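You operate a simulated robot arm through the tools that you are given. There is no shell and no other tool. Be economical: measure what you need, move in short steps, check, and stop when the job is done.

The job below is to be done with a simulated two-armed robot. You get a single attempt, and the scene is never put back.

TASK
Take the tea towel from the side table and lay it out flat on the worktop between fridge and oven.

It is judged by the outcome, as a careful person would: the job done as asked, and still so three seconds after it is handed in. It fails if anything else is knocked over, pushed out of place, dropped, spilled or broken. Flat cloth is picked up by pressing the open fingertips on it (5 to 10 N) and closing them slowly along it; thin cloth reads only 2 to 8 mm in the jaws.

THE ROBOT
Two 7-joint arms with two-finger parallel grippers on one trunk, on a base that drives. Base frame: it is fixed to the floor where the robot stands at the start and does not move with it; the origin is under the middle of the robot, x ahead of it, y to its left, z up; the surface under the hand at the start is at about z = 76. Readings come in cm, degrees, newtons and seconds.
The left shoulder is at the start at [7, 18.8, 101.5], the right one opposite. With the tool pointing down near the work surface each hand reaches from about 34 to 80 cm from the robot's upright axis, wherever it stands, measured 20 degrees to its own side. Places, roughly: tea towel [50, 0, 80]; worktop between fridge and oven [60, -200, 90]. Payload 3.91 kg a hand.
The tool frame of a hand sits at the grasp point between the pads (the TCP): z along the fingers, y along the line on which they close. The tips reach 3 cm beyond it. The gripper opens to 11 cm. The fingers are 2 cm wide and 1 cm thick; the gripper's body (4.8 by 11.2 cm) begins 5.5 cm behind the TCP.
Orientation is that of the tool frame in the base frame, as [roll, pitch, yaw] about the fixed x, y, z axes, in that order (R = Rz(yaw) Ry(pitch) Rx(roll)). With the fingers straight down and closing along the base's y, the tool's x points along the base's -x, its y along +y and its z along -z.

THE INTERFACE
- The arms move only by the tool servo_tool. It takes "left_increments", "right_increments" or both (then of equal length, played together; a hand with none holds still); each is a list of rows, each an object of numbers (a shift or turn left out is 0, a gripper value left out holds the last): "tx", "ty", "tz": the shift along the tool's x, y, z in units of 300 mm (1.0 is 300 mm); "rx", "ry", "rz": the turn, a rotation vector about the tool's x, y, z in units of 90 degrees (1.0 is 90 degrees); "claw": the closure in counts, from 0 (fully open) to 255 (shut). In form: [{"tx": .., "ty": .., "tz": .., "rx": .., "ry": .., "rz": .., "claw": ..}, ...]. A call has 1 to 8 rows; each row is the pose to reach, as a shift and turn from the pose commanded when the call began, along the tool's axes at that moment. A call with a number of a shift or a turn outside -1 to 1 is refused whole. Each row takes 0.2 s and may step no farther than 5 cm and 8.6 degrees from the row before; otherwise, or with a gripper value out of range, the whole call is refused. Where a pose cannot be reached the arm comes as near as it can. A force on the tool above 40 N (or 10 N above the force at the start of the call, whichever is more), or a blocked arm, ends the call early, and 0.2 s more pass. Each finger travels about 7.2 cm/s and halts on what it meets, pressing with about 39 N; the grip force reading is that of the motor and also rises with nothing between the fingers. The clock runs only during rows and for 0.2 s after the last one: add rows that repeat a pose to give the fingers time. The reply holds the time, the measured pose of the TCP, the force on the tool along the base axes, the opening and the grip force, in the units named above and with some noise, with the torque about the TCP (base axes, N m) and any sound that the robot's microphone picked up.
- Cameras (640 x 400 px; columns grow to the right, rows downward): "scene" is now at [13.51, -0.17, 124.04]; the picture's right is [-0.12, -0.99, 0.00], its down [-0.62, 0.07, -0.78] and it looks along [0.78, -0.09, -0.62] (base axes); focal length 263 px, centre (320, 200). "left" rides on the left gripper at [7.2, -1.7, -10.4] in its tool frame; the picture's right is [0.23, 0.97, 0.00], its down [-0.76, 0.18, -0.62] and it looks along [-0.61, 0.14, 0.78] (tool axes); focal length 222 px, centre (320, 200). "right" rides on the right gripper at [7.2, 1.7, -10.3] in its tool frame; the picture's right is [-0.23, 0.97, 0.00], its down [-0.76, -0.18, -0.62] and it looks along [-0.61, -0.14, 0.78] (tool axes); focal length 222 px, centre (320, 200). There is no depth. A picture from a camera that has moved, and an enlarged one, comes with that camera's place and axes in the base frame and with its lens. The place of the scene camera against the robot may be out by one fixed shift of up to 1.8 cm in any direction.
- snapshot(camera): a new picture of that camera. The clock stands still meanwhile.
- slide_trunk(by): slides the trunk up (or, below 0, down) by that many cm; the arms and the scene camera ride with it, the base frame stays. It gives what a move gives, with no picture.
- drive_base(legs): drives the robot by 1 to 6 legs, each [ahead, turn to the left] in cm and degrees, along the robot's own axes; the way and the turn of a leg run together, so that a leg with both is an arc; at most 150 cm and 180 degrees a leg. The arms and the cameras ride along, it lands a little off, and it stops where it bumps. It gives what a move gives.
- aim_head(pan, tilt): turns the head with the scene camera to pan (to the left, within 86 degrees either way) and tilt (down, from -29 to 69), counted from straight ahead of the robot. It gives what a move gives.
- close_up(camera, box): a new picture of the part [left, top, right, bottom] of that camera's present view, enlarged. The clock stands still meanwhile.
- close_job(): hands the job in; it is judged then, once.

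Go step by step. Nothing tells you exact positions but the pictures and the camera data: compare them with the known pose of the tool, close in by small moves and look again before you grip or let go. The budget is 120 turns and 108 pictures, counting those below and the enlarged ones. Unless the task says otherwise, let go and move clear before handing in.

The tools are called after "Call:" as name(argument=value, ...) on one line, values as JSON. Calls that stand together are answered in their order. servo_tool: Moves the arms, as the interface text tells. Its arguments: {"type":"object","properties":{"left_increments":{"type":"array"},"right_increments":{"type":"array"}},"required":[]} The other tools are called the same way: slide_trunk (by) slides the trunk up or down; drive_base (legs) drives the base; aim_head (pan, tilt) turns the head that bears the scene camera; snapshot (camera) takes a picture; close_up (camera, box) takes an enlarged picture of a part of a camera's view; close_job () hands the job in.

At the start:

```text
t: 0.0
left_ee_pos: [59.75, 20.89, 93.57]
left_tcp_rot: [-180.0, 0.1, -180.0]
left_contact_force: [-0.5, 0.7, -0.8]
left_moment: [-0.02, 0.03, -0.01]
left_gripper_width: 11.0
left_gripper_force: 0.1
right_ee_pos: [56.65, -28.25, 100.13]
right_tcp_rot: [-180.0, 0.0, -179.9]
right_contact_force: [1.0, 0.2, -0.9]
right_moment: [-0.01, -0.03, 0.02]
right_gripper_width: 10.98
right_gripper_force: 0.0
trunk travel left (down, up): [-52.5, 41.5]
robot x, y, heading: [-0.07, 0.19, -0.2]
head pan, tilt: [-6.7, 38.3]
```

scene: 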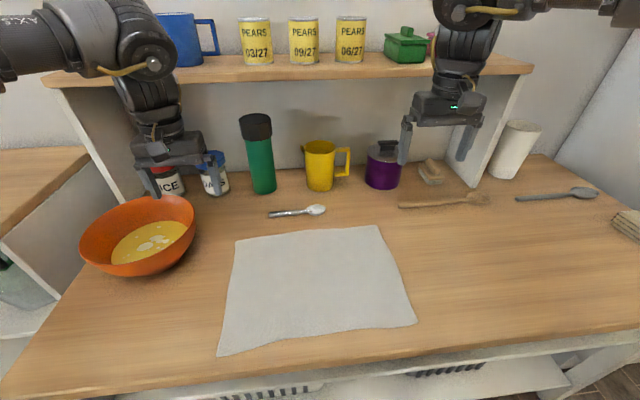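
right: 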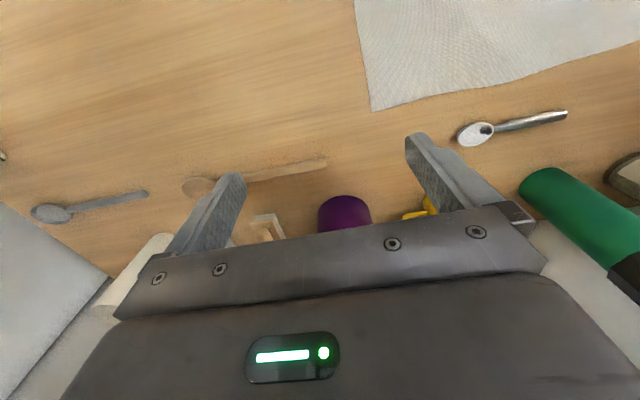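
left: 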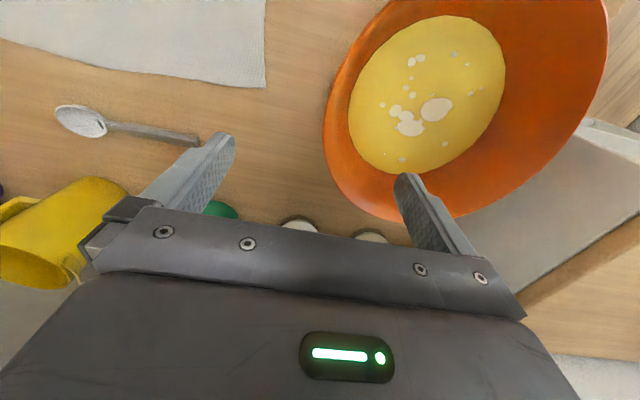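

The towel lies flat, about x 34–61 and y −21–15, with a spoon just beyond its far edge. First I look at the worktop to the right.

Call:
aim_head(pan=-72, tilt=15)

Call:
snapshot(camera="scene")

```text
t: 1.4
left_ee_pos: [59.8, 20.88, 93.69]
left_tcp_rot: [-180.0, 0.0, -180.0]
left_contact_force: [0.3, 0.3, -0.3]
left_moment: [0.02, -0.01, -0.02]
left_gripper_width: 10.98
left_gripper_force: 0.0
right_ee_pos: [56.72, -28.25, 100.02]
right_tcp_rot: [180.0, 0.0, -180.0]
right_contact_force: [0.0, -0.1, 0.4]
right_moment: [0.0, 0.02, -0.01]
right_gripper_width: 11.0
right_gripper_force: 0.0
trunk travel left (down, up): [-52.5, 41.5]
robot x, y, heading: [0.11, -0.1, 0.1]
head pan, tilt: [-72.0, 15.0]
```

```text
104 pictures are left
camera scene: at [7.85, -8.04, 127.74], right [-0.95, -0.31, 0.0], down [-0.08, 0.25, -0.97], along [0.3, -0.92, -0.26], focal length 263 px, centre (320, 200)
```

scene: 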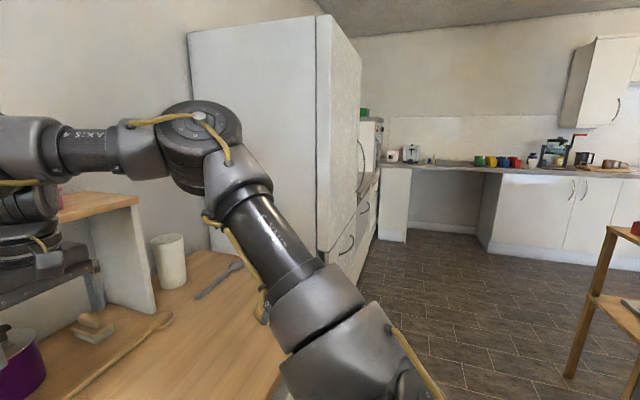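

The fridge stands to the right and the worktop is beyond it. I bring both hands over the towel, then back the base off a bit to have comfortable reach to the near edge.

Call:
servo_tool(left_increments=[{"tx": 0.123, "ty": -0.074, "tz": -0.05}, {"tx": 0.246, "ty": -0.148, "tz": -0.05}, {"tx": 0.37, "ty": -0.223, "tz": -0.05}, {"tx": 0.493, "ty": -0.297, "tz": -0.05}], right_increments=[{"tx": 0.098, "ty": 0.093, "tz": 0.042}, {"tx": 0.195, "ty": 0.187, "tz": 0.084}, {"tx": 0.293, "ty": 0.28, "tz": 0.125}, {"tx": 0.39, "ty": 0.373, "tz": 0.167}])

Call:
drive_base(legs=[[-10, 0]])

Call:
aim_head(pan=0, tilt=40)

Call:
snapshot(camera="scene")

Call:
snapshot(camera="left")

Call:
snapshot(camera="right")

```text
t: 2.4
left_ee_pos: [48.69, 14.04, 95.12]
left_tcp_rot: [-179.9, -0.2, 180.0]
left_contact_force: [-0.2, 0.5, -0.2]
left_moment: [-0.01, -0.03, -0.01]
left_gripper_width: 11.01
left_gripper_force: 0.1
left hand out of reach, approached as far as the arm can: row 4
right_ee_pos: [46.7, -18.59, 95.85]
right_tcp_rot: [-180.0, 0.0, 180.0]
right_contact_force: [1.1, 0.3, -0.5]
right_moment: [0.01, -0.04, -0.01]
right_gripper_width: 11.0
right_gripper_force: 0.0
right hand out of reach, approached as far as the arm can: row 4
trunk travel left (down, up): [-52.5, 41.5]
robot x, y, heading: [-0.33, -0.06, -0.1]
head pan, tilt: [-72.0, 15.0]
```

```text
t: 3.5
left_ee_pos: [38.52, 13.88, 95.2]
left_tcp_rot: [180.0, 0.0, 179.7]
left_contact_force: [0.2, 0.1, 1.7]
left_moment: [-0.04, -0.04, -0.01]
left_gripper_width: 11.02
left_gripper_force: 0.0
right_ee_pos: [36.33, -18.78, 95.94]
right_tcp_rot: [-180.0, 0.0, 179.8]
right_contact_force: [0.4, 0.5, 0.3]
right_moment: [0.02, -0.02, 0.0]
right_gripper_width: 11.0
right_gripper_force: 0.0
trunk travel left (down, up): [-52.5, 41.5]
robot x, y, heading: [-10.03, 0.01, -0.3]
head pan, tilt: [-72.0, 15.0]
```

```text
t: 5.0
left_ee_pos: [38.68, 13.92, 95.14]
left_tcp_rot: [179.9, -0.2, 179.7]
left_contact_force: [-0.8, -0.4, -0.5]
left_moment: [0.01, 0.01, 0.0]
left_gripper_width: 11.01
left_gripper_force: 0.0
right_ee_pos: [36.49, -18.88, 95.82]
right_tcp_rot: [180.0, 0.0, 179.8]
right_contact_force: [0.7, 0.8, 0.3]
right_moment: [-0.03, 0.03, 0.01]
right_gripper_width: 11.02
right_gripper_force: 0.0
trunk travel left (down, up): [-52.5, 41.5]
robot x, y, heading: [-9.96, 0.12, -0.3]
head pan, tilt: [0.0, 40.0]
```

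```text
103 pictures are left
camera scene: at [3.35, 0.79, 123.79], right [0.0, -1.0, 0.0], down [-0.64, 0.0, -0.77], along [0.77, 0.0, -0.64], focal length 263 px, centre (320, 200)
```

scene: 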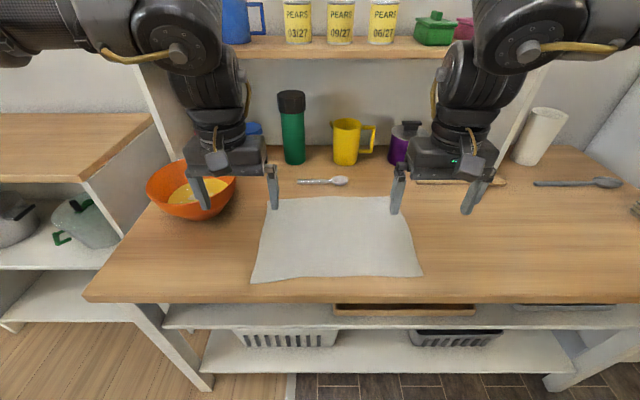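

```text
102 pictures are left
camera left: at [31.35, 12.18, 105.45], right [-0.22, 0.98, 0.0], down [0.76, 0.17, 0.62], along [0.61, 0.14, -0.78], focal length 222 px, centre (320, 200)
```

left: 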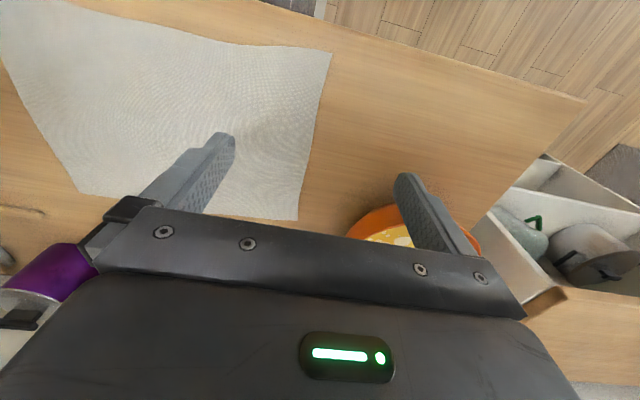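

```text
101 pictures are left
camera right: at [29.24, -17.02, 106.29], right [0.23, 0.97, 0.0], down [0.76, -0.18, 0.62], along [0.61, -0.14, -0.78], focal length 222 px, centre (320, 200)
```

right: 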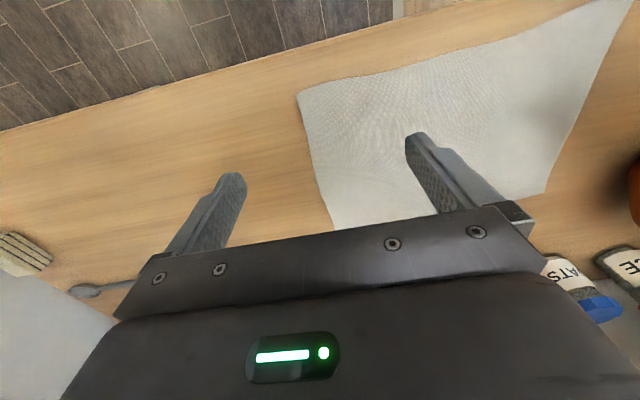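

The near corners are at about (33.6, 14) and (35.4, −21.3). I go down above them with the fingers part closed.

Call:
servo_tool(left_increments=[{"tx": 0.04, "ty": -0.038, "tz": 0.1, "claw": 150}, {"tx": 0.08, "ty": -0.076, "tz": 0.2}, {"tx": 0.123, "ty": -0.114, "tz": 0.3}, {"tx": 0.123, "ty": -0.114, "tz": 0.38}], right_increments=[{"tx": 0.0, "ty": 0.01, "tz": 0.1, "claw": 150}, {"tx": 0, "ty": 0.02, "tz": 0.2}, {"tx": 0, "ty": 0.03, "tz": 0.3}, {"tx": 0, "ty": 0.03, "tz": 0.4}])

Call:
snapshot(camera="left")

Call:
snapshot(camera="right")

```text
t: 6.0
left_ee_pos: [39.67, 16.54, 87.16]
left_tcp_rot: [180.0, -0.4, 179.5]
left_contact_force: [0.8, -0.5, 0.0]
left_moment: [0.02, 0.06, 0.01]
left_gripper_width: 4.54
left_gripper_force: 0.0
left hand out of reach, approached as far as the arm can: row 1, 2, 3, 4
right_ee_pos: [38.24, -20.99, 84.51]
right_tcp_rot: [179.8, -0.3, 179.8]
right_contact_force: [0.8, -1.1, -0.7]
right_moment: [0.0, 0.04, 0.01]
right_gripper_width: 4.54
right_gripper_force: 0.2
right hand out of reach, approached as far as the arm can: row 1, 2, 3, 4
trunk travel left (down, up): [-52.5, 41.5]
robot x, y, heading: [-9.47, 0.09, -0.2]
head pan, tilt: [0.0, 40.0]
```

```text
100 pictures are left
camera left: at [32.37, 14.81, 97.62], right [-0.22, 0.98, 0.0], down [0.77, 0.17, 0.62], along [0.6, 0.14, -0.79], focal length 222 px, centre (320, 200)
```

left: 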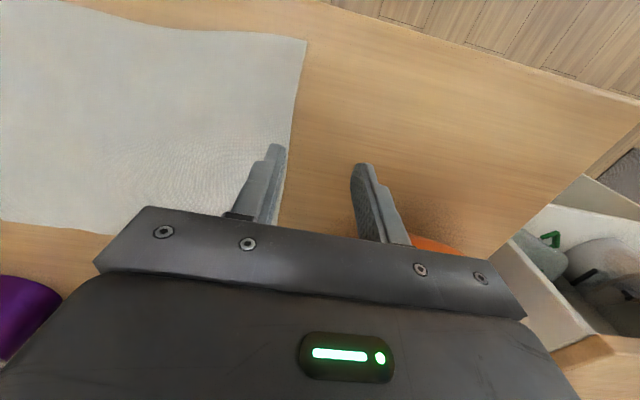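

```text
99 pictures are left
camera right: at [31.11, -19.27, 94.99], right [0.23, 0.97, 0.0], down [0.76, -0.18, 0.62], along [0.6, -0.14, -0.78], focal length 222 px, centre (320, 200)
```

right: 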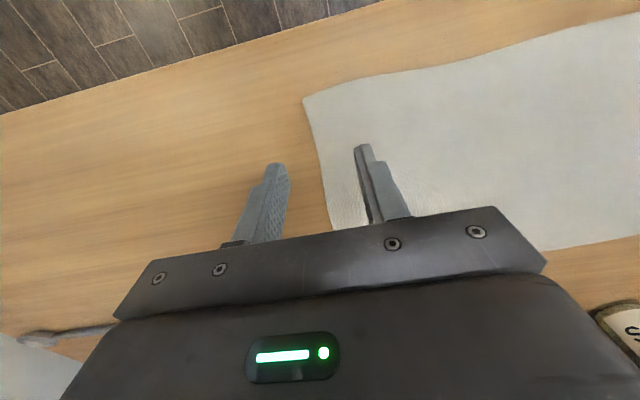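

The hands can't come in that close to the trunk, so I back the base off another 16 cm and then reach forward.

Call:
drive_base(legs=[[-16, 0]])

Call:
servo_tool(left_increments=[{"tz": -0.01}], right_increments=[{"tz": -0.01}])

```text
t: 7.4
left_ee_pos: [23.52, 16.51, 87.48]
left_tcp_rot: [-180.0, -0.2, 179.6]
left_contact_force: [-0.2, 1.4, -0.8]
left_moment: [-0.01, -0.04, -0.02]
left_gripper_width: 4.53
left_gripper_force: 0.1
right_ee_pos: [22.28, -20.93, 84.76]
right_tcp_rot: [-179.9, 0.0, 179.8]
right_contact_force: [-0.2, -0.1, 0.2]
right_moment: [0.01, -0.06, 0.03]
right_gripper_width: 4.51
right_gripper_force: 0.0
trunk travel left (down, up): [-52.5, 41.5]
robot x, y, heading: [-25.55, -0.27, -0.2]
head pan, tilt: [0.0, 40.0]
```

```text
t: 7.8
left_ee_pos: [23.61, 16.6, 87.72]
left_tcp_rot: [180.0, -0.2, 179.4]
left_contact_force: [0.7, -0.3, -0.1]
left_moment: [0.02, 0.01, 0.01]
left_gripper_width: 4.52
left_gripper_force: 0.0
right_ee_pos: [22.15, -21.06, 84.98]
right_tcp_rot: [-179.9, -0.1, 179.7]
right_contact_force: [0.4, 0.4, -0.4]
right_moment: [0.05, -0.03, 0.0]
right_gripper_width: 4.55
right_gripper_force: 0.0
trunk travel left (down, up): [-52.5, 41.5]
robot x, y, heading: [-25.97, 0.05, -0.3]
head pan, tilt: [0.0, 40.0]
```

Call:
servo_tool(left_increments=[{"tx": -0.095, "ty": -0.051, "tz": 0.0475}, {"tx": -0.19, "ty": -0.102, "tz": 0.095}, {"tx": -0.285, "ty": -0.153, "tz": 0.143}, {"tx": -0.38, "ty": -0.203, "tz": 0.19}, {"tx": -0.38, "ty": -0.203, "tz": 0.19}], right_increments=[{"tx": -0.12, "ty": 0.025, "tz": 0.025}, {"tx": -0.24, "ty": 0.05, "tz": 0.05}, {"tx": -0.36, "ty": 0.075, "tz": 0.075}, {"tx": -0.478, "ty": 0.1, "tz": 0.1}, {"tx": -0.478, "ty": 0.1, "tz": 0.1}])

Call:
snapshot(camera="left")

Call:
snapshot(camera="right")

```text
t: 9.0
left_ee_pos: [34.85, 10.15, 82.13]
left_tcp_rot: [-179.9, -0.1, 179.5]
left_contact_force: [-0.5, -0.6, 0.1]
left_moment: [0.03, -0.02, 0.05]
left_gripper_width: 4.55
left_gripper_force: 0.2
right_ee_pos: [36.67, -17.95, 82.28]
right_tcp_rot: [179.9, 0.0, 179.8]
right_contact_force: [-0.4, 0.0, -0.1]
right_moment: [-0.01, 0.01, 0.01]
right_gripper_width: 4.55
right_gripper_force: 0.0
trunk travel left (down, up): [-52.5, 41.5]
robot x, y, heading: [-25.69, -0.03, -0.3]
head pan, tilt: [0.0, 40.0]
```

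```text
98 pictures are left
camera left: at [27.58, 8.64, 92.47], right [-0.22, 0.98, 0.0], down [0.76, 0.17, 0.62], along [0.61, 0.14, -0.78], focal length 222 px, centre (320, 200)
```

left: 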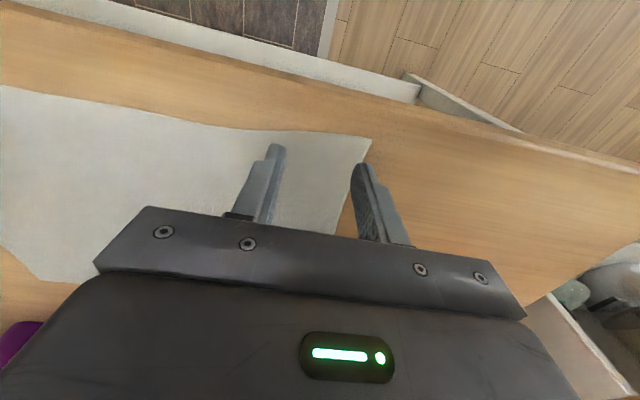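

```text
97 pictures are left
camera right: at [29.37, -16.21, 92.59], right [0.23, 0.97, 0.0], down [0.76, -0.18, 0.62], along [0.61, -0.14, -0.78], focal length 222 px, centre (320, 200)
```

right: 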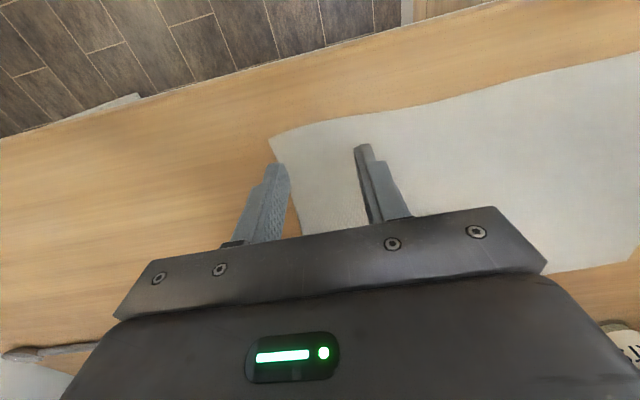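

Call:
servo_tool(left_increments=[{"tx": -0.016, "tz": 0.06}, {"tx": -0.016, "tz": 0.09}, {"tx": -0.016, "tz": 0.09}], right_increments=[{"tx": 0.016, "ty": 0.025, "tz": 0.06}, {"tx": 0.016, "ty": 0.025, "tz": 0.09}, {"tx": 0.016, "ty": 0.025, "tz": 0.09}])

```text
t: 9.8
left_ee_pos: [35.4, 10.23, 79.41]
left_tcp_rot: [-180.0, -0.2, 179.7]
left_contact_force: [-0.4, 0.1, 0.9]
left_moment: [0.0, -0.02, 0.0]
left_gripper_width: 4.52
left_gripper_force: 0.0
right_ee_pos: [36.02, -17.1, 79.22]
right_tcp_rot: [-179.9, -0.1, 179.9]
right_contact_force: [-0.4, -0.1, -0.7]
right_moment: [0.03, -0.01, -0.01]
right_gripper_width: 4.53
right_gripper_force: 0.0
trunk travel left (down, up): [-52.5, 41.5]
robot x, y, heading: [-25.94, -0.02, -0.5]
head pan, tilt: [0.0, 40.0]
```

Call:
servo_tool(left_increments=[{"tz": 0.01}, {"tz": 0.015}, {"tz": 0.015}], right_increments=[{"tz": 0.007}, {"tz": 0.01}, {"tz": 0.01}])

```text
t: 10.6
left_ee_pos: [35.36, 10.39, 79.24]
left_tcp_rot: [-179.8, -0.1, 179.7]
left_contact_force: [4.6, -0.1, 16.2]
left_moment: [0.26, -0.14, -0.07]
left_gripper_width: 4.54
left_gripper_force: 0.0
right_ee_pos: [36.09, -17.14, 79.14]
right_tcp_rot: [180.0, 0.1, 179.8]
right_contact_force: [-0.3, 0.7, 2.7]
right_moment: [0.06, -0.04, 0.04]
right_gripper_width: 4.54
right_gripper_force: 0.1
trunk travel left (down, up): [-52.5, 41.5]
robot x, y, heading: [-25.76, -0.04, -0.1]
head pan, tilt: [0.0, 40.0]
```

Call:
servo_tool(left_increments=[{"tz": -0.006}, {"tz": -0.006}], right_increments=[{"tz": 0.005}, {"tz": 0.005}])

```text
t: 11.2
left_ee_pos: [35.31, 10.33, 79.19]
left_tcp_rot: [-179.9, -0.2, 179.4]
left_contact_force: [1.8, -1.2, 8.4]
left_moment: [0.04, 0.0, -0.03]
left_gripper_width: 4.54
left_gripper_force: 0.2
right_ee_pos: [36.08, -17.21, 79.21]
right_tcp_rot: [180.0, 0.1, 179.7]
right_contact_force: [2.8, -0.5, 16.2]
right_moment: [-0.04, -0.01, 0.02]
right_gripper_width: 4.51
right_gripper_force: 0.1
trunk travel left (down, up): [-52.5, 41.5]
robot x, y, heading: [-26.09, 0.09, -0.4]
head pan, tilt: [0.0, 40.0]
```

Left presses at 8 N; the right is a bit hard, so I ease it off slightly and close both slowly.

Call:
servo_tool(left_increments=[{"claw": 155}, {"claw": 165}, {"claw": 175}, {"claw": 185}, {"claw": 195}, {"claw": 205}, {"claw": 215}, {"claw": 225}], right_increments=[{"tz": -0.003, "claw": 155}, {"tz": -0.003, "claw": 165}, {"tz": -0.003, "claw": 175}, {"tz": -0.003, "claw": 185}, {"tz": -0.003, "claw": 195}, {"tz": -0.003, "claw": 205}, {"tz": -0.003, "claw": 215}, {"tz": -0.003, "claw": 225}])

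Call:
snapshot(camera="left")

Call:
snapshot(camera="right")

```text
t: 13.0
left_ee_pos: [35.33, 10.34, 79.27]
left_tcp_rot: [-179.9, -0.1, 179.6]
left_contact_force: [0.0, -0.2, 0.5]
left_moment: [0.02, 0.01, 0.0]
left_gripper_width: 1.28
left_gripper_force: 0.0
right_ee_pos: [36.01, -17.09, 79.23]
right_tcp_rot: [-180.0, 0.0, 179.7]
right_contact_force: [-0.3, 0.5, 19.1]
right_moment: [0.02, 0.06, -0.01]
right_gripper_width: 1.39
right_gripper_force: 0.9
trunk travel left (down, up): [-52.5, 41.5]
robot x, y, heading: [-25.86, -0.19, -0.5]
head pan, tilt: [0.0, 40.0]
```

```text
96 pictures are left
camera left: at [27.95, 8.81, 89.52], right [-0.22, 0.98, 0.0], down [0.76, 0.17, 0.62], along [0.61, 0.14, -0.78], focal length 222 px, centre (320, 200)
```

left: 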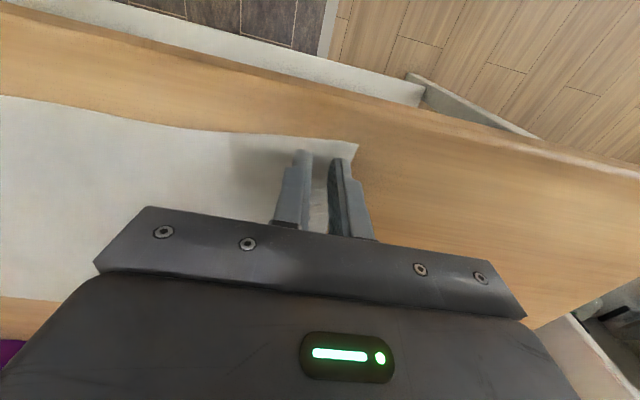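

```text
95 pictures are left
camera right: at [28.72, -15.34, 89.56], right [0.23, 0.97, 0.0], down [0.76, -0.18, 0.62], along [0.61, -0.14, -0.78], focal length 222 px, centre (320, 200)
```

right: 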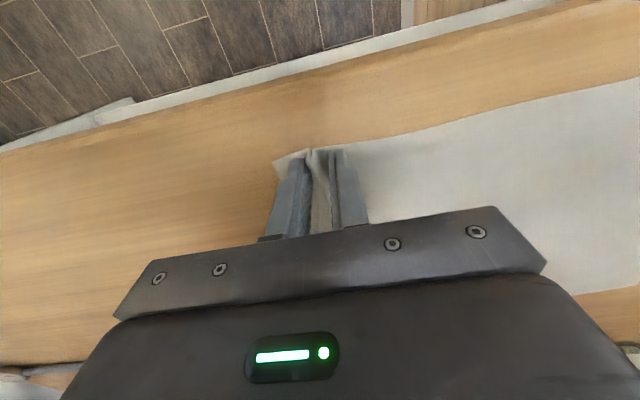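

The right hand has raised a fold; the left lost contact and slid. I shut the right, reopen the left and press again.

Call:
servo_tool(left_increments=[{"tz": -0.02, "claw": 225}, {"tz": -0.02, "claw": 150}, {"tz": -0.02, "claw": 150}, {"tz": -0.01}, {"tz": 0}, {"tz": 0.005}, {"tz": 0.007}, {"tz": 0.007}], right_increments=[{"claw": 232}, {"claw": 240}, {"claw": 248}, {"claw": 255}, {"claw": 255}, {"claw": 255}, {"claw": 255}, {"claw": 255}])

```text
t: 14.8
left_ee_pos: [35.3, 10.33, 79.1]
left_tcp_rot: [-179.9, 0.0, 179.6]
left_contact_force: [1.5, 0.6, 14.9]
left_moment: [-0.39, 0.07, -0.01]
left_gripper_width: 4.51
left_gripper_force: 0.2
right_ee_pos: [35.94, -17.23, 79.15]
right_tcp_rot: [180.0, 0.1, 179.8]
right_contact_force: [3.3, -3.2, 14.6]
right_moment: [-0.12, -0.06, 0.0]
right_gripper_width: 0.24
right_gripper_force: 39.4
trunk travel left (down, up): [-52.5, 41.5]
robot x, y, heading: [-25.76, -0.01, -0.3]
head pan, tilt: [0.0, 40.0]
```

Right holds cloth (2.4 mm, 39 N). Left presses at 15 N; closing it slowly.

Call:
servo_tool(left_increments=[{"claw": 158}, {"claw": 168}, {"claw": 178}, {"claw": 188}, {"claw": 198}, {"claw": 208}, {"claw": 218}, {"claw": 228}])

Call:
snapshot(camera="left")

```text
t: 16.6
left_ee_pos: [35.18, 10.17, 79.07]
left_tcp_rot: [-179.7, -0.1, 179.4]
left_contact_force: [-0.1, -17.5, 24.4]
left_moment: [-0.71, 0.1, 0.05]
left_gripper_width: 0.95
left_gripper_force: 9.1
right_ee_pos: [35.85, -17.11, 79.16]
right_tcp_rot: [179.9, 0.2, 179.8]
right_contact_force: [-1.4, 10.4, 4.7]
right_moment: [0.33, 0.03, 0.09]
right_gripper_width: 0.26
right_gripper_force: 38.9
trunk travel left (down, up): [-52.5, 41.5]
robot x, y, heading: [-26.01, 0.06, -0.4]
head pan, tilt: [0.0, 40.0]
```

```text
94 pictures are left
camera left: at [27.86, 8.65, 89.43], right [-0.22, 0.98, -0.01], down [0.76, 0.17, 0.62], along [0.61, 0.13, -0.78], focal length 222 px, centre (320, 200)
```

left: 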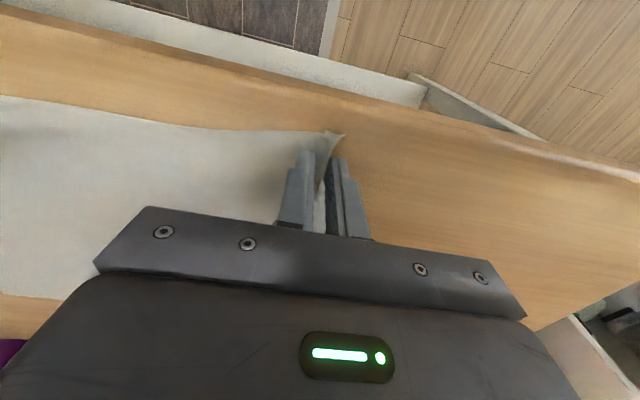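

Call:
servo_tool(left_increments=[{"claw": 236}, {"claw": 244}, {"claw": 250}, {"claw": 255}, {"claw": 255}, {"claw": 255}])

Call:
close_up(camera="left", box=[200, 80, 440, 240])

```text
t: 18.0
left_ee_pos: [35.23, 10.22, 79.14]
left_tcp_rot: [-179.7, -0.1, 179.5]
left_contact_force: [-1.8, -23.8, 23.8]
left_moment: [-0.87, 0.17, 0.07]
left_gripper_width: 0.32
left_gripper_force: 39.0
right_ee_pos: [35.9, -17.21, 79.14]
right_tcp_rot: [179.9, 0.2, 179.8]
right_contact_force: [-1.5, 19.9, 3.0]
right_moment: [0.57, 0.03, 0.11]
right_gripper_width: 0.25
right_gripper_force: 39.7
trunk travel left (down, up): [-52.5, 41.5]
robot x, y, heading: [-25.64, -0.13, -0.2]
head pan, tilt: [0.0, 40.0]
```

```text
2.50 times, centred on (320, 160) of left
camera zoom: at [27.88, 8.59, 89.43], right [-0.22, 0.98, -0.01], down [0.76, 0.17, 0.62], along [0.61, 0.13, -0.78], focal length 555 px, centre (320, 300)
```

zoom: 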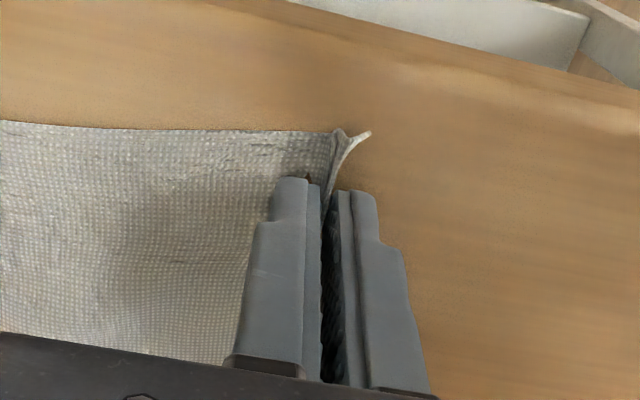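

Both grips hold. I ease the tension a little and lift straight up.

Call:
servo_tool(left_increments=[{"ty": -0.01, "tz": -0.05}, {"ty": -0.01, "tz": -0.12}, {"ty": -0.01, "tz": -0.2}, {"ty": -0.01, "tz": -0.3}, {"ty": -0.01, "tz": -0.3}], right_increments=[{"ty": 0.01, "tz": -0.05}, {"ty": 0.01, "tz": -0.12}, {"ty": 0.01, "tz": -0.2}, {"ty": 0.01, "tz": -0.3}, {"ty": 0.01, "tz": -0.3}])

Call:
snapshot(camera="scene")

```text
t: 19.2
left_ee_pos: [35.48, 10.17, 87.76]
left_tcp_rot: [179.9, -0.4, 179.6]
left_contact_force: [1.3, -11.7, 0.1]
left_moment: [-0.34, -0.01, 0.06]
left_gripper_width: 0.29
left_gripper_force: 39.0
right_ee_pos: [36.34, -16.86, 87.61]
right_tcp_rot: [-179.9, -0.1, 179.6]
right_contact_force: [-0.3, 12.5, -0.4]
right_moment: [0.35, 0.05, 0.08]
right_gripper_width: 0.21
right_gripper_force: 39.0
trunk travel left (down, up): [-52.5, 41.5]
robot x, y, heading: [-25.74, 0.25, -0.3]
head pan, tilt: [0.0, 40.0]
```

```text
92 pictures are left
camera scene: at [-12.22, 0.86, 123.76], right [-0.01, -1.0, 0.0], down [-0.64, 0.0, -0.77], along [0.77, 0.0, -0.64], focal length 263 px, centre (320, 200)
```

scene: 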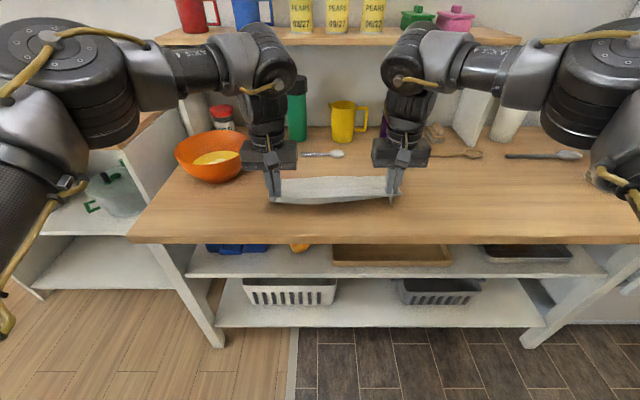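

Call:
servo_tool(left_increments=[{"ty": -0.008, "tz": -0.12}, {"ty": -0.008, "tz": -0.25}, {"ty": -0.008, "tz": -0.38}, {"ty": -0.008, "tz": -0.51}, {"ty": -0.008, "tz": -0.64}, {"ty": -0.008, "tz": -0.75}, {"ty": -0.008, "tz": -0.75}], right_increments=[{"ty": 0.008, "tz": -0.12}, {"ty": 0.008, "tz": -0.25}, {"ty": 0.008, "tz": -0.38}, {"ty": 0.008, "tz": -0.51}, {"ty": 0.008, "tz": -0.64}, {"ty": 0.008, "tz": -0.75}, {"ty": 0.008, "tz": -0.75}])

Call:
snapshot(camera="scene")

```text
t: 20.8
left_ee_pos: [31.92, 7.95, 108.56]
left_tcp_rot: [180.0, -0.1, 179.7]
left_contact_force: [-0.1, 0.1, 0.5]
left_moment: [0.04, -0.02, 0.03]
left_gripper_width: 0.25
left_gripper_force: 39.3
left hand out of reach, approached as far as the arm can: row 5, 6, 7
right_ee_pos: [34.38, -16.84, 106.69]
right_tcp_rot: [179.9, 0.2, 179.8]
right_contact_force: [-0.7, -0.7, -0.5]
right_moment: [0.02, -0.02, 0.01]
right_gripper_width: 0.24
right_gripper_force: 38.6
right hand out of reach, approached as far as the arm can: row 5, 6, 7
trunk travel left (down, up): [-52.5, 41.5]
robot x, y, heading: [-26.26, -0.17, -0.3]
head pan, tilt: [0.0, 40.0]
```

```text
91 pictures are left
camera scene: at [-12.67, 0.7, 123.82], right [-0.01, -1.0, 0.0], down [-0.64, 0.0, -0.77], along [0.77, 0.0, -0.64], focal length 263 px, centre (320, 200)
```

scene: 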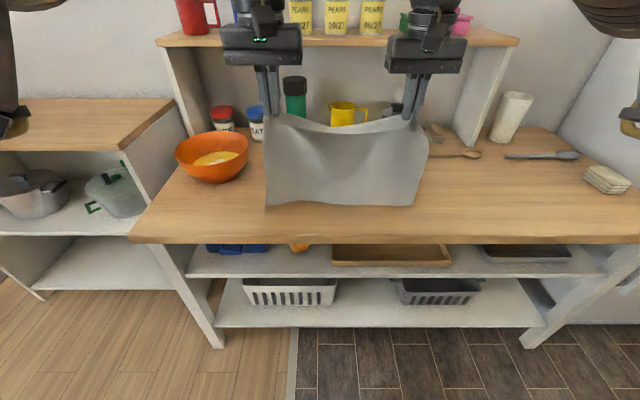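

The towel hangs freely from both hands. I raise the trunk for clearance, then back off and look around for the route.

Call:
slide_trunk(by=22)

Call:
drive_base(legs=[[-25, 0]])

Call:
aim_head(pan=-60, tilt=20)

Call:
snapshot(camera="scene")

```text
t: 23.1
left_ee_pos: [32.32, 7.97, 130.08]
left_tcp_rot: [179.9, -0.2, 179.6]
left_contact_force: [-1.0, 0.6, 0.0]
left_moment: [0.0, 0.01, 0.03]
left_gripper_width: 0.31
left_gripper_force: 39.1
right_ee_pos: [34.71, -16.67, 128.49]
right_tcp_rot: [-179.9, 0.0, 179.8]
right_contact_force: [0.8, 0.7, -0.2]
right_moment: [0.02, 0.0, 0.03]
right_gripper_width: 0.23
right_gripper_force: 39.1
trunk travel left (down, up): [-74.5, 19.5]
robot x, y, heading: [-25.93, 0.08, -0.4]
head pan, tilt: [0.0, 40.0]
```

```text
t: 24.9
left_ee_pos: [7.57, 8.05, 130.26]
left_tcp_rot: [-180.0, -0.4, 179.5]
left_contact_force: [-0.2, -0.4, -0.1]
left_moment: [0.06, 0.03, 0.03]
left_gripper_width: 0.24
left_gripper_force: 39.3
right_ee_pos: [9.76, -16.59, 128.42]
right_tcp_rot: [180.0, -0.1, 179.6]
right_contact_force: [0.1, -0.3, -0.5]
right_moment: [0.0, -0.02, 0.02]
right_gripper_width: 0.24
right_gripper_force: 39.3
trunk travel left (down, up): [-74.5, 19.5]
robot x, y, heading: [-50.82, 0.26, -0.3]
head pan, tilt: [0.0, 40.0]
```

```text
t: 26.2
left_ee_pos: [7.5, 8.15, 130.18]
left_tcp_rot: [180.0, -0.1, 179.4]
left_contact_force: [-0.2, 0.7, 0.5]
left_moment: [-0.01, -0.01, 0.02]
left_gripper_width: 0.31
left_gripper_force: 39.0
right_ee_pos: [9.72, -16.63, 128.49]
right_tcp_rot: [-180.0, 0.0, 179.7]
right_contact_force: [0.5, 0.3, -0.8]
right_moment: [0.03, -0.01, 0.02]
right_gripper_width: 0.23
right_gripper_force: 39.2
trunk travel left (down, up): [-74.5, 19.5]
robot x, y, heading: [-50.58, 0.26, -0.4]
head pan, tilt: [-60.0, 20.0]
```

```text
90 pictures are left
camera scene: at [-41.21, -7.04, 148.93], right [-0.87, -0.49, 0.0], down [-0.17, 0.3, -0.94], along [0.47, -0.82, -0.34], focal length 263 px, centre (320, 200)
```

scene: 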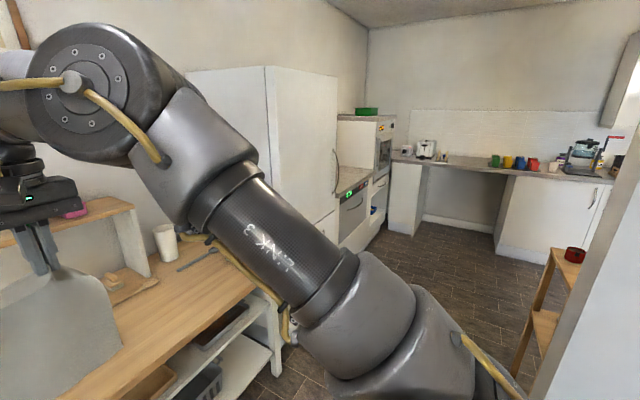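

Call:
aim_head(pan=-86, tilt=30)

Call:
snapshot(camera="scene")

```text
t: 27.1
left_ee_pos: [7.48, 8.09, 130.27]
left_tcp_rot: [-180.0, -0.3, 179.5]
left_contact_force: [1.2, -0.5, 0.7]
left_moment: [0.02, 0.0, 0.01]
left_gripper_width: 0.28
left_gripper_force: 38.7
right_ee_pos: [9.76, -16.56, 128.37]
right_tcp_rot: [-180.0, -0.2, 179.6]
right_contact_force: [-0.6, 0.4, 0.1]
right_moment: [0.0, -0.04, 0.03]
right_gripper_width: 0.24
right_gripper_force: 39.1
trunk travel left (down, up): [-74.5, 19.5]
robot x, y, heading: [-50.8, 0.09, -0.4]
head pan, tilt: [-85.9, 30.0]
```

```text
89 pictures are left
camera scene: at [-45.19, -7.97, 147.32], right [-1.0, -0.06, 0.0], down [-0.03, 0.5, -0.87], along [0.06, -0.86, -0.5], focal length 263 px, centre (320, 200)
```

scene: 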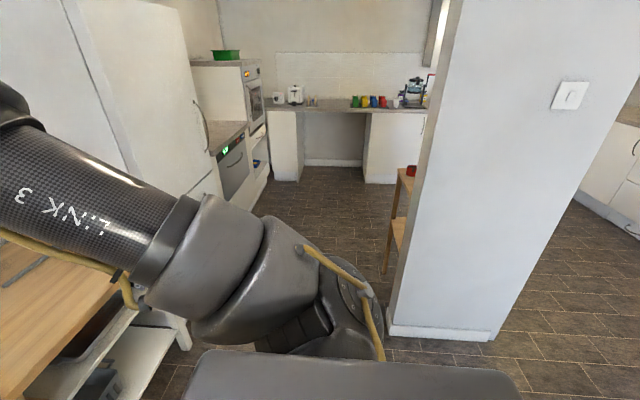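

Right of me there is a wall stub ending at about x −78, y −105, a stool behind it (x < −82), and the worktop front at about x 33, y −158 to −235. A lane at x ≈ −34 is clear; I drive forward a bit and turn right.

Call:
drive_base(legs=[[17, 0], [0, -89.6]])

Call:
aim_head(pan=0, tilt=25)

Call:
snapshot(camera="scene")

```text
t: 32.4
left_ee_pos: [-24.3, -57.73, 130.28]
left_tcp_rot: [-180.0, -0.1, 91.0]
left_contact_force: [-0.6, 0.7, 0.2]
left_moment: [0.02, 0.02, 0.03]
left_gripper_width: 0.25
left_gripper_force: 39.6
right_ee_pos: [-48.88, -60.75, 128.53]
right_tcp_rot: [-180.0, 0.0, 91.2]
right_contact_force: [0.4, 0.1, -0.1]
right_moment: [0.0, 0.02, 0.07]
right_gripper_width: 0.23
right_gripper_force: 39.1
trunk travel left (down, up): [-74.5, 19.5]
robot x, y, heading: [-33.71, 0.27, -88.9]
head pan, tilt: [-85.9, 30.0]
```

```text
t: 34.0
left_ee_pos: [-24.2, -57.87, 130.35]
left_tcp_rot: [-180.0, -0.3, 91.0]
left_contact_force: [-0.4, -0.2, 0.4]
left_moment: [0.0, -0.01, 0.06]
left_gripper_width: 0.26
left_gripper_force: 38.6
right_ee_pos: [-48.86, -60.62, 128.54]
right_tcp_rot: [-180.0, 0.0, 91.2]
right_contact_force: [-0.4, 0.4, 0.3]
right_moment: [-0.02, 0.0, 0.02]
right_gripper_width: 0.26
right_gripper_force: 39.3
trunk travel left (down, up): [-74.5, 19.5]
robot x, y, heading: [-33.73, 0.41, -88.8]
head pan, tilt: [0.0, 25.0]
```

```text
88 pictures are left
camera scene: at [-33.45, -13.26, 148.12], right [-1.0, -0.02, 0.0], down [-0.01, 0.42, -0.91], along [0.02, -0.91, -0.42], focal length 263 px, centre (320, 200)
```

scene: 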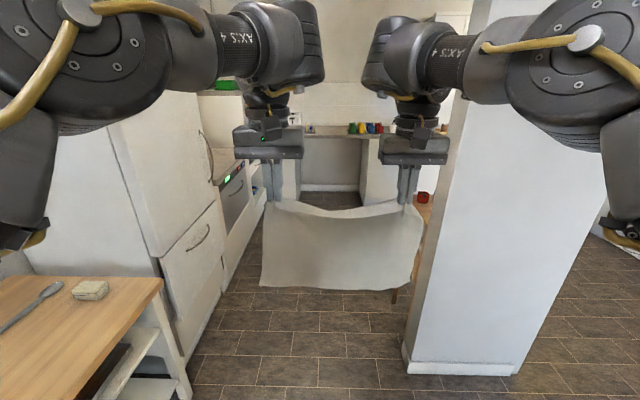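

The towel hangs well and the lane is clear on both sides. I drive on to level with the worktop.

Call:
drive_base(legs=[[100, 0], [94, 0]])

Call:
snapshot(camera="scene")

Call:
aim_head(pan=75, tilt=30)

Call:
snapshot(camera="scene")

```text
t: 43.6
left_ee_pos: [-24.24, -250.18, 130.16]
left_tcp_rot: [-180.0, -0.3, 89.7]
left_contact_force: [0.4, -0.1, -0.1]
left_moment: [0.01, 0.02, 0.03]
left_gripper_width: 0.27
left_gripper_force: 38.6
right_ee_pos: [-48.92, -252.6, 128.57]
right_tcp_rot: [-179.9, 0.1, 90.0]
right_contact_force: [0.1, -1.2, -0.5]
right_moment: [0.01, 0.0, 0.07]
right_gripper_width: 0.21
right_gripper_force: 38.8
trunk travel left (down, up): [-74.5, 19.5]
robot x, y, heading: [-32.33, -192.02, -89.8]
head pan, tilt: [0.0, 25.0]
```

```text
87 pictures are left
camera scene: at [-32.52, -205.47, 148.13], right [-1.0, 0.0, 0.0], down [0.0, 0.42, -0.91], along [0.0, -0.91, -0.42], focal length 263 px, centre (320, 200)
```

scene: 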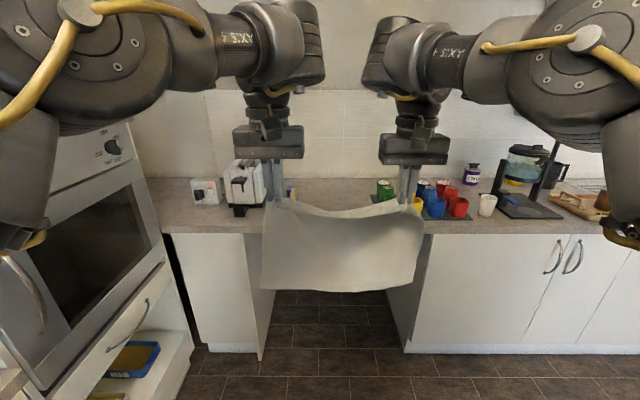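

```text
t: 45.0
left_ee_pos: [-24.23, -250.3, 130.16]
left_tcp_rot: [-180.0, -0.2, 89.8]
left_contact_force: [0.2, 0.8, -0.1]
left_moment: [0.0, 0.01, 0.04]
left_gripper_width: 0.27
left_gripper_force: 38.9
right_ee_pos: [-48.94, -252.79, 128.44]
right_tcp_rot: [-180.0, 0.0, 90.0]
right_contact_force: [-0.3, 0.2, 0.3]
right_moment: [0.03, 0.01, 0.01]
right_gripper_width: 0.2
right_gripper_force: 38.5
trunk travel left (down, up): [-74.5, 19.5]
robot x, y, heading: [-32.29, -192.0, -90.1]
head pan, tilt: [75.0, 30.0]
```

```text
86 pictures are left
camera scene: at [-23.79, -198.69, 147.32], right [-0.26, -0.97, 0.0], down [-0.48, 0.13, -0.87], along [0.84, -0.23, -0.5], focal length 263 px, centre (320, 200)
```

scene: 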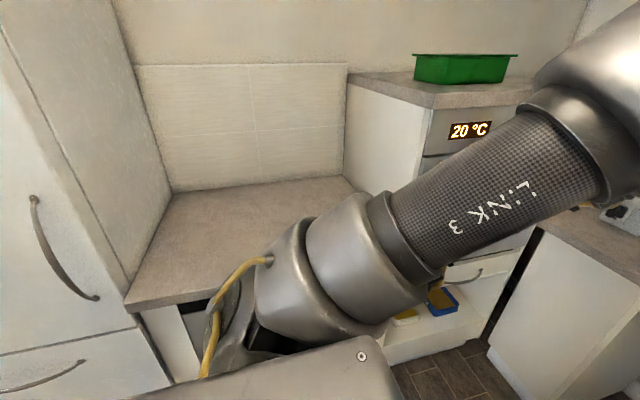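

The worktop is empty, roughly x 34–95, y −160 to −240. I turn left to face it.

Call:
drive_base(legs=[[0, 90]])

Call:
aim_head(pan=0, tilt=38)

Call:
snapshot(camera="scene")

```text
t: 49.3
left_ee_pos: [25.73, -184.14, 130.33]
left_tcp_rot: [-179.9, -0.4, 179.7]
left_contact_force: [-0.5, 0.3, -0.2]
left_moment: [-0.01, -0.02, -0.04]
left_gripper_width: 0.27
left_gripper_force: 39.4
right_ee_pos: [28.16, -208.77, 128.52]
right_tcp_rot: [-180.0, 0.0, 179.8]
right_contact_force: [0.7, -0.1, -0.2]
right_moment: [0.0, 0.03, -0.04]
right_gripper_width: 0.2
right_gripper_force: 39.0
trunk travel left (down, up): [-74.5, 19.5]
robot x, y, heading: [-32.52, -192.04, -0.2]
head pan, tilt: [75.0, 30.0]
```

```text
t: 50.7
left_ee_pos: [25.77, -184.09, 130.25]
left_tcp_rot: [179.9, -0.2, 179.7]
left_contact_force: [0.6, -0.6, -0.9]
left_moment: [-0.02, -0.03, -0.05]
left_gripper_width: 0.28
left_gripper_force: 39.4
right_ee_pos: [28.1, -208.7, 128.41]
right_tcp_rot: [-179.9, 0.1, 179.8]
right_contact_force: [0.4, 0.1, 0.2]
right_moment: [-0.01, 0.0, -0.06]
right_gripper_width: 0.23
right_gripper_force: 38.5
trunk travel left (down, up): [-74.5, 19.5]
robot x, y, heading: [-32.24, -192.08, -0.2]
head pan, tilt: [0.0, 38.0]
```

```text
85 pictures are left
camera scene: at [-18.84, -191.34, 146.09], right [0.0, -1.0, 0.0], down [-0.62, 0.0, -0.79], along [0.79, 0.0, -0.62], focal length 263 px, centre (320, 200)
```

scene: 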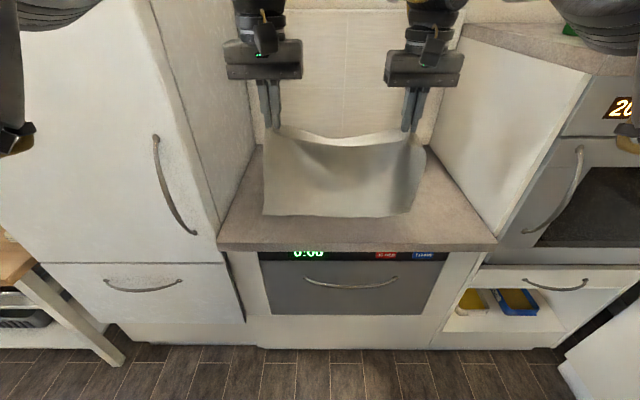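

I'm facing the worktop (front edge x≈31, y −163 to −240). I advance 16 cm, then level and spread the hands.

Call:
drive_base(legs=[[16, 0]])

Call:
servo_tool(left_increments=[{"tx": -0.05, "ty": -0.01, "tz": 0.03}, {"tx": -0.14, "ty": -0.02, "tz": 0.06}, {"tx": -0.28, "ty": -0.03, "tz": 0.1}, {"tx": -0.42, "ty": -0.04, "tz": 0.14}, {"tx": -0.55, "ty": -0.04, "tz": 0.17}, {"tx": -0.55, "ty": -0.04, "tz": 0.17}], right_increments=[{"tx": 0, "ty": -0.03, "tz": 0.0}, {"tx": -0.06, "ty": -0.06, "tz": 0.02}, {"tx": -0.2, "ty": -0.08, "tz": 0.06}, {"tx": -0.33, "ty": -0.1, "tz": 0.09}, {"tx": -0.47, "ty": -0.1, "tz": 0.11}, {"tx": -0.47, "ty": -0.1, "tz": 0.11}])

Call:
snapshot(camera="scene")

```text
t: 52.2
left_ee_pos: [41.66, -183.94, 130.45]
left_tcp_rot: [-179.9, -0.1, 179.8]
left_contact_force: [0.3, -0.1, 0.8]
left_moment: [0.0, -0.02, -0.05]
left_gripper_width: 0.28
left_gripper_force: 39.2
right_ee_pos: [44.03, -208.65, 128.65]
right_tcp_rot: [180.0, 0.1, 180.0]
right_contact_force: [-0.3, 0.5, 0.0]
right_moment: [-0.01, -0.02, -0.03]
right_gripper_width: 0.22
right_gripper_force: 39.1
trunk travel left (down, up): [-74.5, 19.5]
robot x, y, heading: [-16.08, -191.98, -0.3]
head pan, tilt: [0.0, 38.0]
```

```text
t: 53.6
left_ee_pos: [45.62, -188.08, 123.6]
left_tcp_rot: [180.0, -0.3, 179.8]
left_contact_force: [0.4, 0.5, 0.7]
left_moment: [-0.04, 0.0, -0.04]
left_gripper_width: 0.26
left_gripper_force: 38.6
left hand out of reach, approached as far as the arm can: row 1, 2, 3, 4, 5, 6
right_ee_pos: [47.4, -210.14, 124.22]
right_tcp_rot: [179.9, 0.1, 179.9]
right_contact_force: [-0.8, 0.0, -0.9]
right_moment: [-0.02, 0.01, -0.06]
right_gripper_width: 0.24
right_gripper_force: 39.1
right hand out of reach, approached as far as the arm can: row 2, 3, 4, 5, 6
trunk travel left (down, up): [-74.5, 19.5]
robot x, y, heading: [-15.74, -192.14, 0.3]
head pan, tilt: [0.0, 38.0]
```

```text
84 pictures are left
camera scene: at [-2.52, -191.51, 146.08], right [0.0, -1.0, 0.0], down [-0.62, 0.0, -0.79], along [0.79, 0.0, -0.62], focal length 263 px, centre (320, 200)
```

scene: 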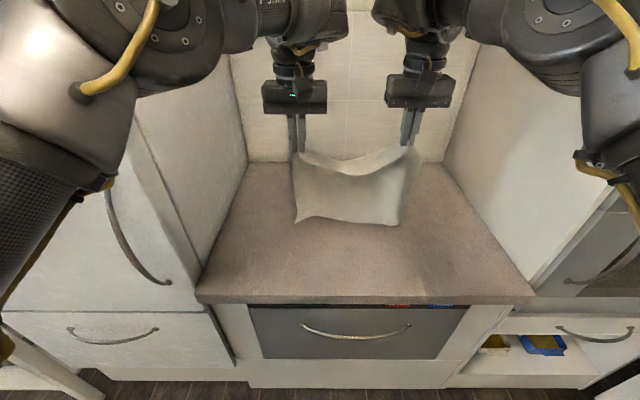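

The arms hit their reach limit at that height; with the trunk higher they should reach farther. I raise it 17 cm and bring the hands down and out.

Call:
slide_trunk(by=17)

Call:
servo_tool(left_increments=[{"tz": 0.13}, {"tz": 0.26}, {"tz": 0.37, "ty": 0.02, "tx": -0.05}, {"tz": 0.42, "ty": 0.04, "tx": -0.16}, {"tz": 0.47, "ty": 0.06, "tx": -0.27}, {"tz": 0.52, "ty": 0.087, "tx": -0.38}, {"tz": 0.56, "ty": 0.087, "tx": -0.48}, {"tz": 0.59, "ty": 0.087, "tx": -0.547}], right_increments=[{"tz": 0.14}, {"tz": 0.28}, {"tz": 0.39, "ty": -0.02, "tx": -0.01}, {"tz": 0.44, "ty": -0.04, "tx": -0.1}, {"tz": 0.49, "ty": -0.06, "tx": -0.21}, {"tz": 0.54, "ty": -0.087, "tx": -0.32}, {"tz": 0.58, "ty": -0.087, "tx": -0.42}, {"tz": 0.61, "ty": -0.087, "tx": -0.487}])

Call:
snapshot(camera="scene")

```text
t: 55.5
left_ee_pos: [45.52, -187.98, 140.46]
left_tcp_rot: [179.9, -0.2, 179.8]
left_contact_force: [0.3, -0.6, 0.2]
left_moment: [0.0, -0.02, -0.08]
left_gripper_width: 0.27
left_gripper_force: 39.1
right_ee_pos: [47.31, -210.24, 141.15]
right_tcp_rot: [-180.0, 0.0, 180.0]
right_contact_force: [0.4, 0.5, 0.2]
right_moment: [0.02, 0.01, -0.05]
right_gripper_width: 0.25
right_gripper_force: 39.2
trunk travel left (down, up): [-91.5, 2.5]
robot x, y, heading: [-16.29, -192.1, -0.2]
head pan, tilt: [0.0, 38.0]
```

```text
t: 57.3
left_ee_pos: [51.79, -185.1, 123.67]
left_tcp_rot: [-179.8, -0.3, 179.7]
left_contact_force: [0.2, -1.1, -0.3]
left_moment: [-0.07, 0.0, -0.05]
left_gripper_width: 0.28
left_gripper_force: 39.4
left hand out of reach, approached as far as the arm can: row 5, 6, 7, 8
right_ee_pos: [53.6, -211.24, 125.72]
right_tcp_rot: [179.9, -0.1, 179.9]
right_contact_force: [0.6, 1.1, -0.2]
right_moment: [-0.01, 0.0, -0.03]
right_gripper_width: 0.23
right_gripper_force: 39.2
right hand out of reach, approached as far as the arm can: row 5, 6, 7, 8
trunk travel left (down, up): [-91.5, 2.5]
robot x, y, heading: [-16.09, -192.24, 0.1]
head pan, tilt: [0.0, 38.0]
```

```text
83 pictures are left
camera scene: at [-2.42, -191.12, 163.07], right [0.0, -1.0, 0.0], down [-0.62, 0.0, -0.79], along [0.79, 0.0, -0.62], focal length 263 px, centre (320, 200)
```

scene: 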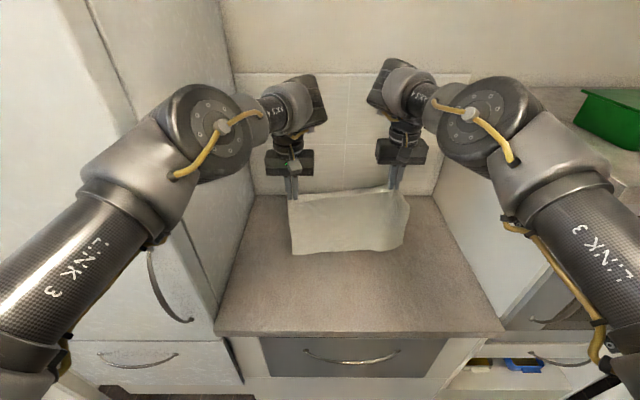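

The far position is limited and the left elbow is near the fridge side. I'll instead set the hanging edge down near the front and lay the towel away from me, hands ending far. So I draw the hands back and up, then lower the trunk again.

Call:
servo_tool(left_increments=[{"tx": 0.07, "ty": -0.002, "tz": -0.1}, {"tx": 0.14, "ty": -0.004, "tz": -0.2}, {"tx": 0.21, "ty": -0.006, "tz": -0.31}, {"tx": 0.28, "ty": -0.008, "tz": -0.42}, {"tx": 0.34, "ty": -0.01, "tz": -0.52}, {"tx": 0.393, "ty": -0.013, "tz": -0.61}], right_increments=[{"tx": 0.08, "ty": -0.005, "tz": -0.09}, {"tx": 0.16, "ty": -0.015, "tz": -0.18}, {"tx": 0.24, "ty": -0.025, "tz": -0.28}, {"tx": 0.32, "ty": -0.035, "tz": -0.37}, {"tx": 0.4, "ty": -0.045, "tz": -0.46}, {"tx": 0.453, "ty": -0.05, "tz": -0.543}])

Call:
slide_trunk(by=-17)

Call:
snapshot(camera="scene")

```text
t: 58.7
left_ee_pos: [39.48, -185.7, 142.73]
left_tcp_rot: [-179.9, -0.2, 179.9]
left_contact_force: [0.8, -6.4, 0.7]
left_moment: [-0.2, -0.04, -0.05]
left_gripper_width: 0.28
left_gripper_force: 38.8
right_ee_pos: [39.67, -212.31, 142.15]
right_tcp_rot: [180.0, 0.3, 180.0]
right_contact_force: [0.0, 6.2, 0.2]
right_moment: [0.18, 0.0, -0.01]
right_gripper_width: 0.24
right_gripper_force: 39.1
trunk travel left (down, up): [-91.5, 2.5]
robot x, y, heading: [-16.24, -191.95, -0.0]
head pan, tilt: [0.0, 38.0]
```

```text
t: 60.6
left_ee_pos: [39.85, -185.82, 125.49]
left_tcp_rot: [-179.9, -0.3, 179.8]
left_contact_force: [0.2, -6.3, -0.3]
left_moment: [-0.18, -0.02, -0.07]
left_gripper_width: 0.26
left_gripper_force: 39.0
right_ee_pos: [39.91, -212.54, 124.89]
right_tcp_rot: [180.0, 0.0, -180.0]
right_contact_force: [0.0, 6.1, 0.7]
right_moment: [0.2, 0.03, -0.01]
right_gripper_width: 0.24
right_gripper_force: 38.8
trunk travel left (down, up): [-74.5, 19.5]
robot x, y, heading: [-16.12, -192.21, -0.2]
head pan, tilt: [0.0, 38.0]
```

```text
82 pictures are left
camera scene: at [-2.63, -191.36, 146.09], right [0.0, -1.0, 0.0], down [-0.62, 0.0, -0.79], along [0.79, 0.0, -0.62], focal length 263 px, centre (320, 200)
```

scene: 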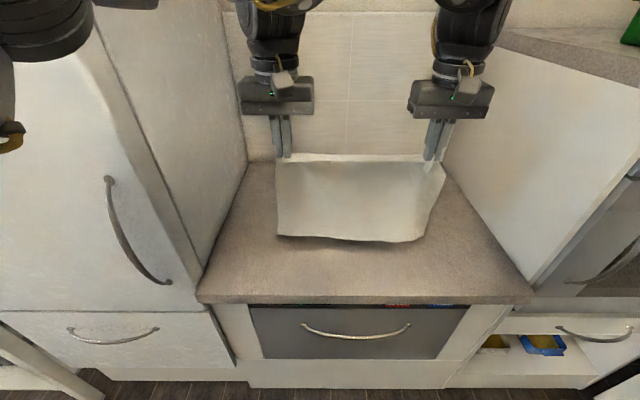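

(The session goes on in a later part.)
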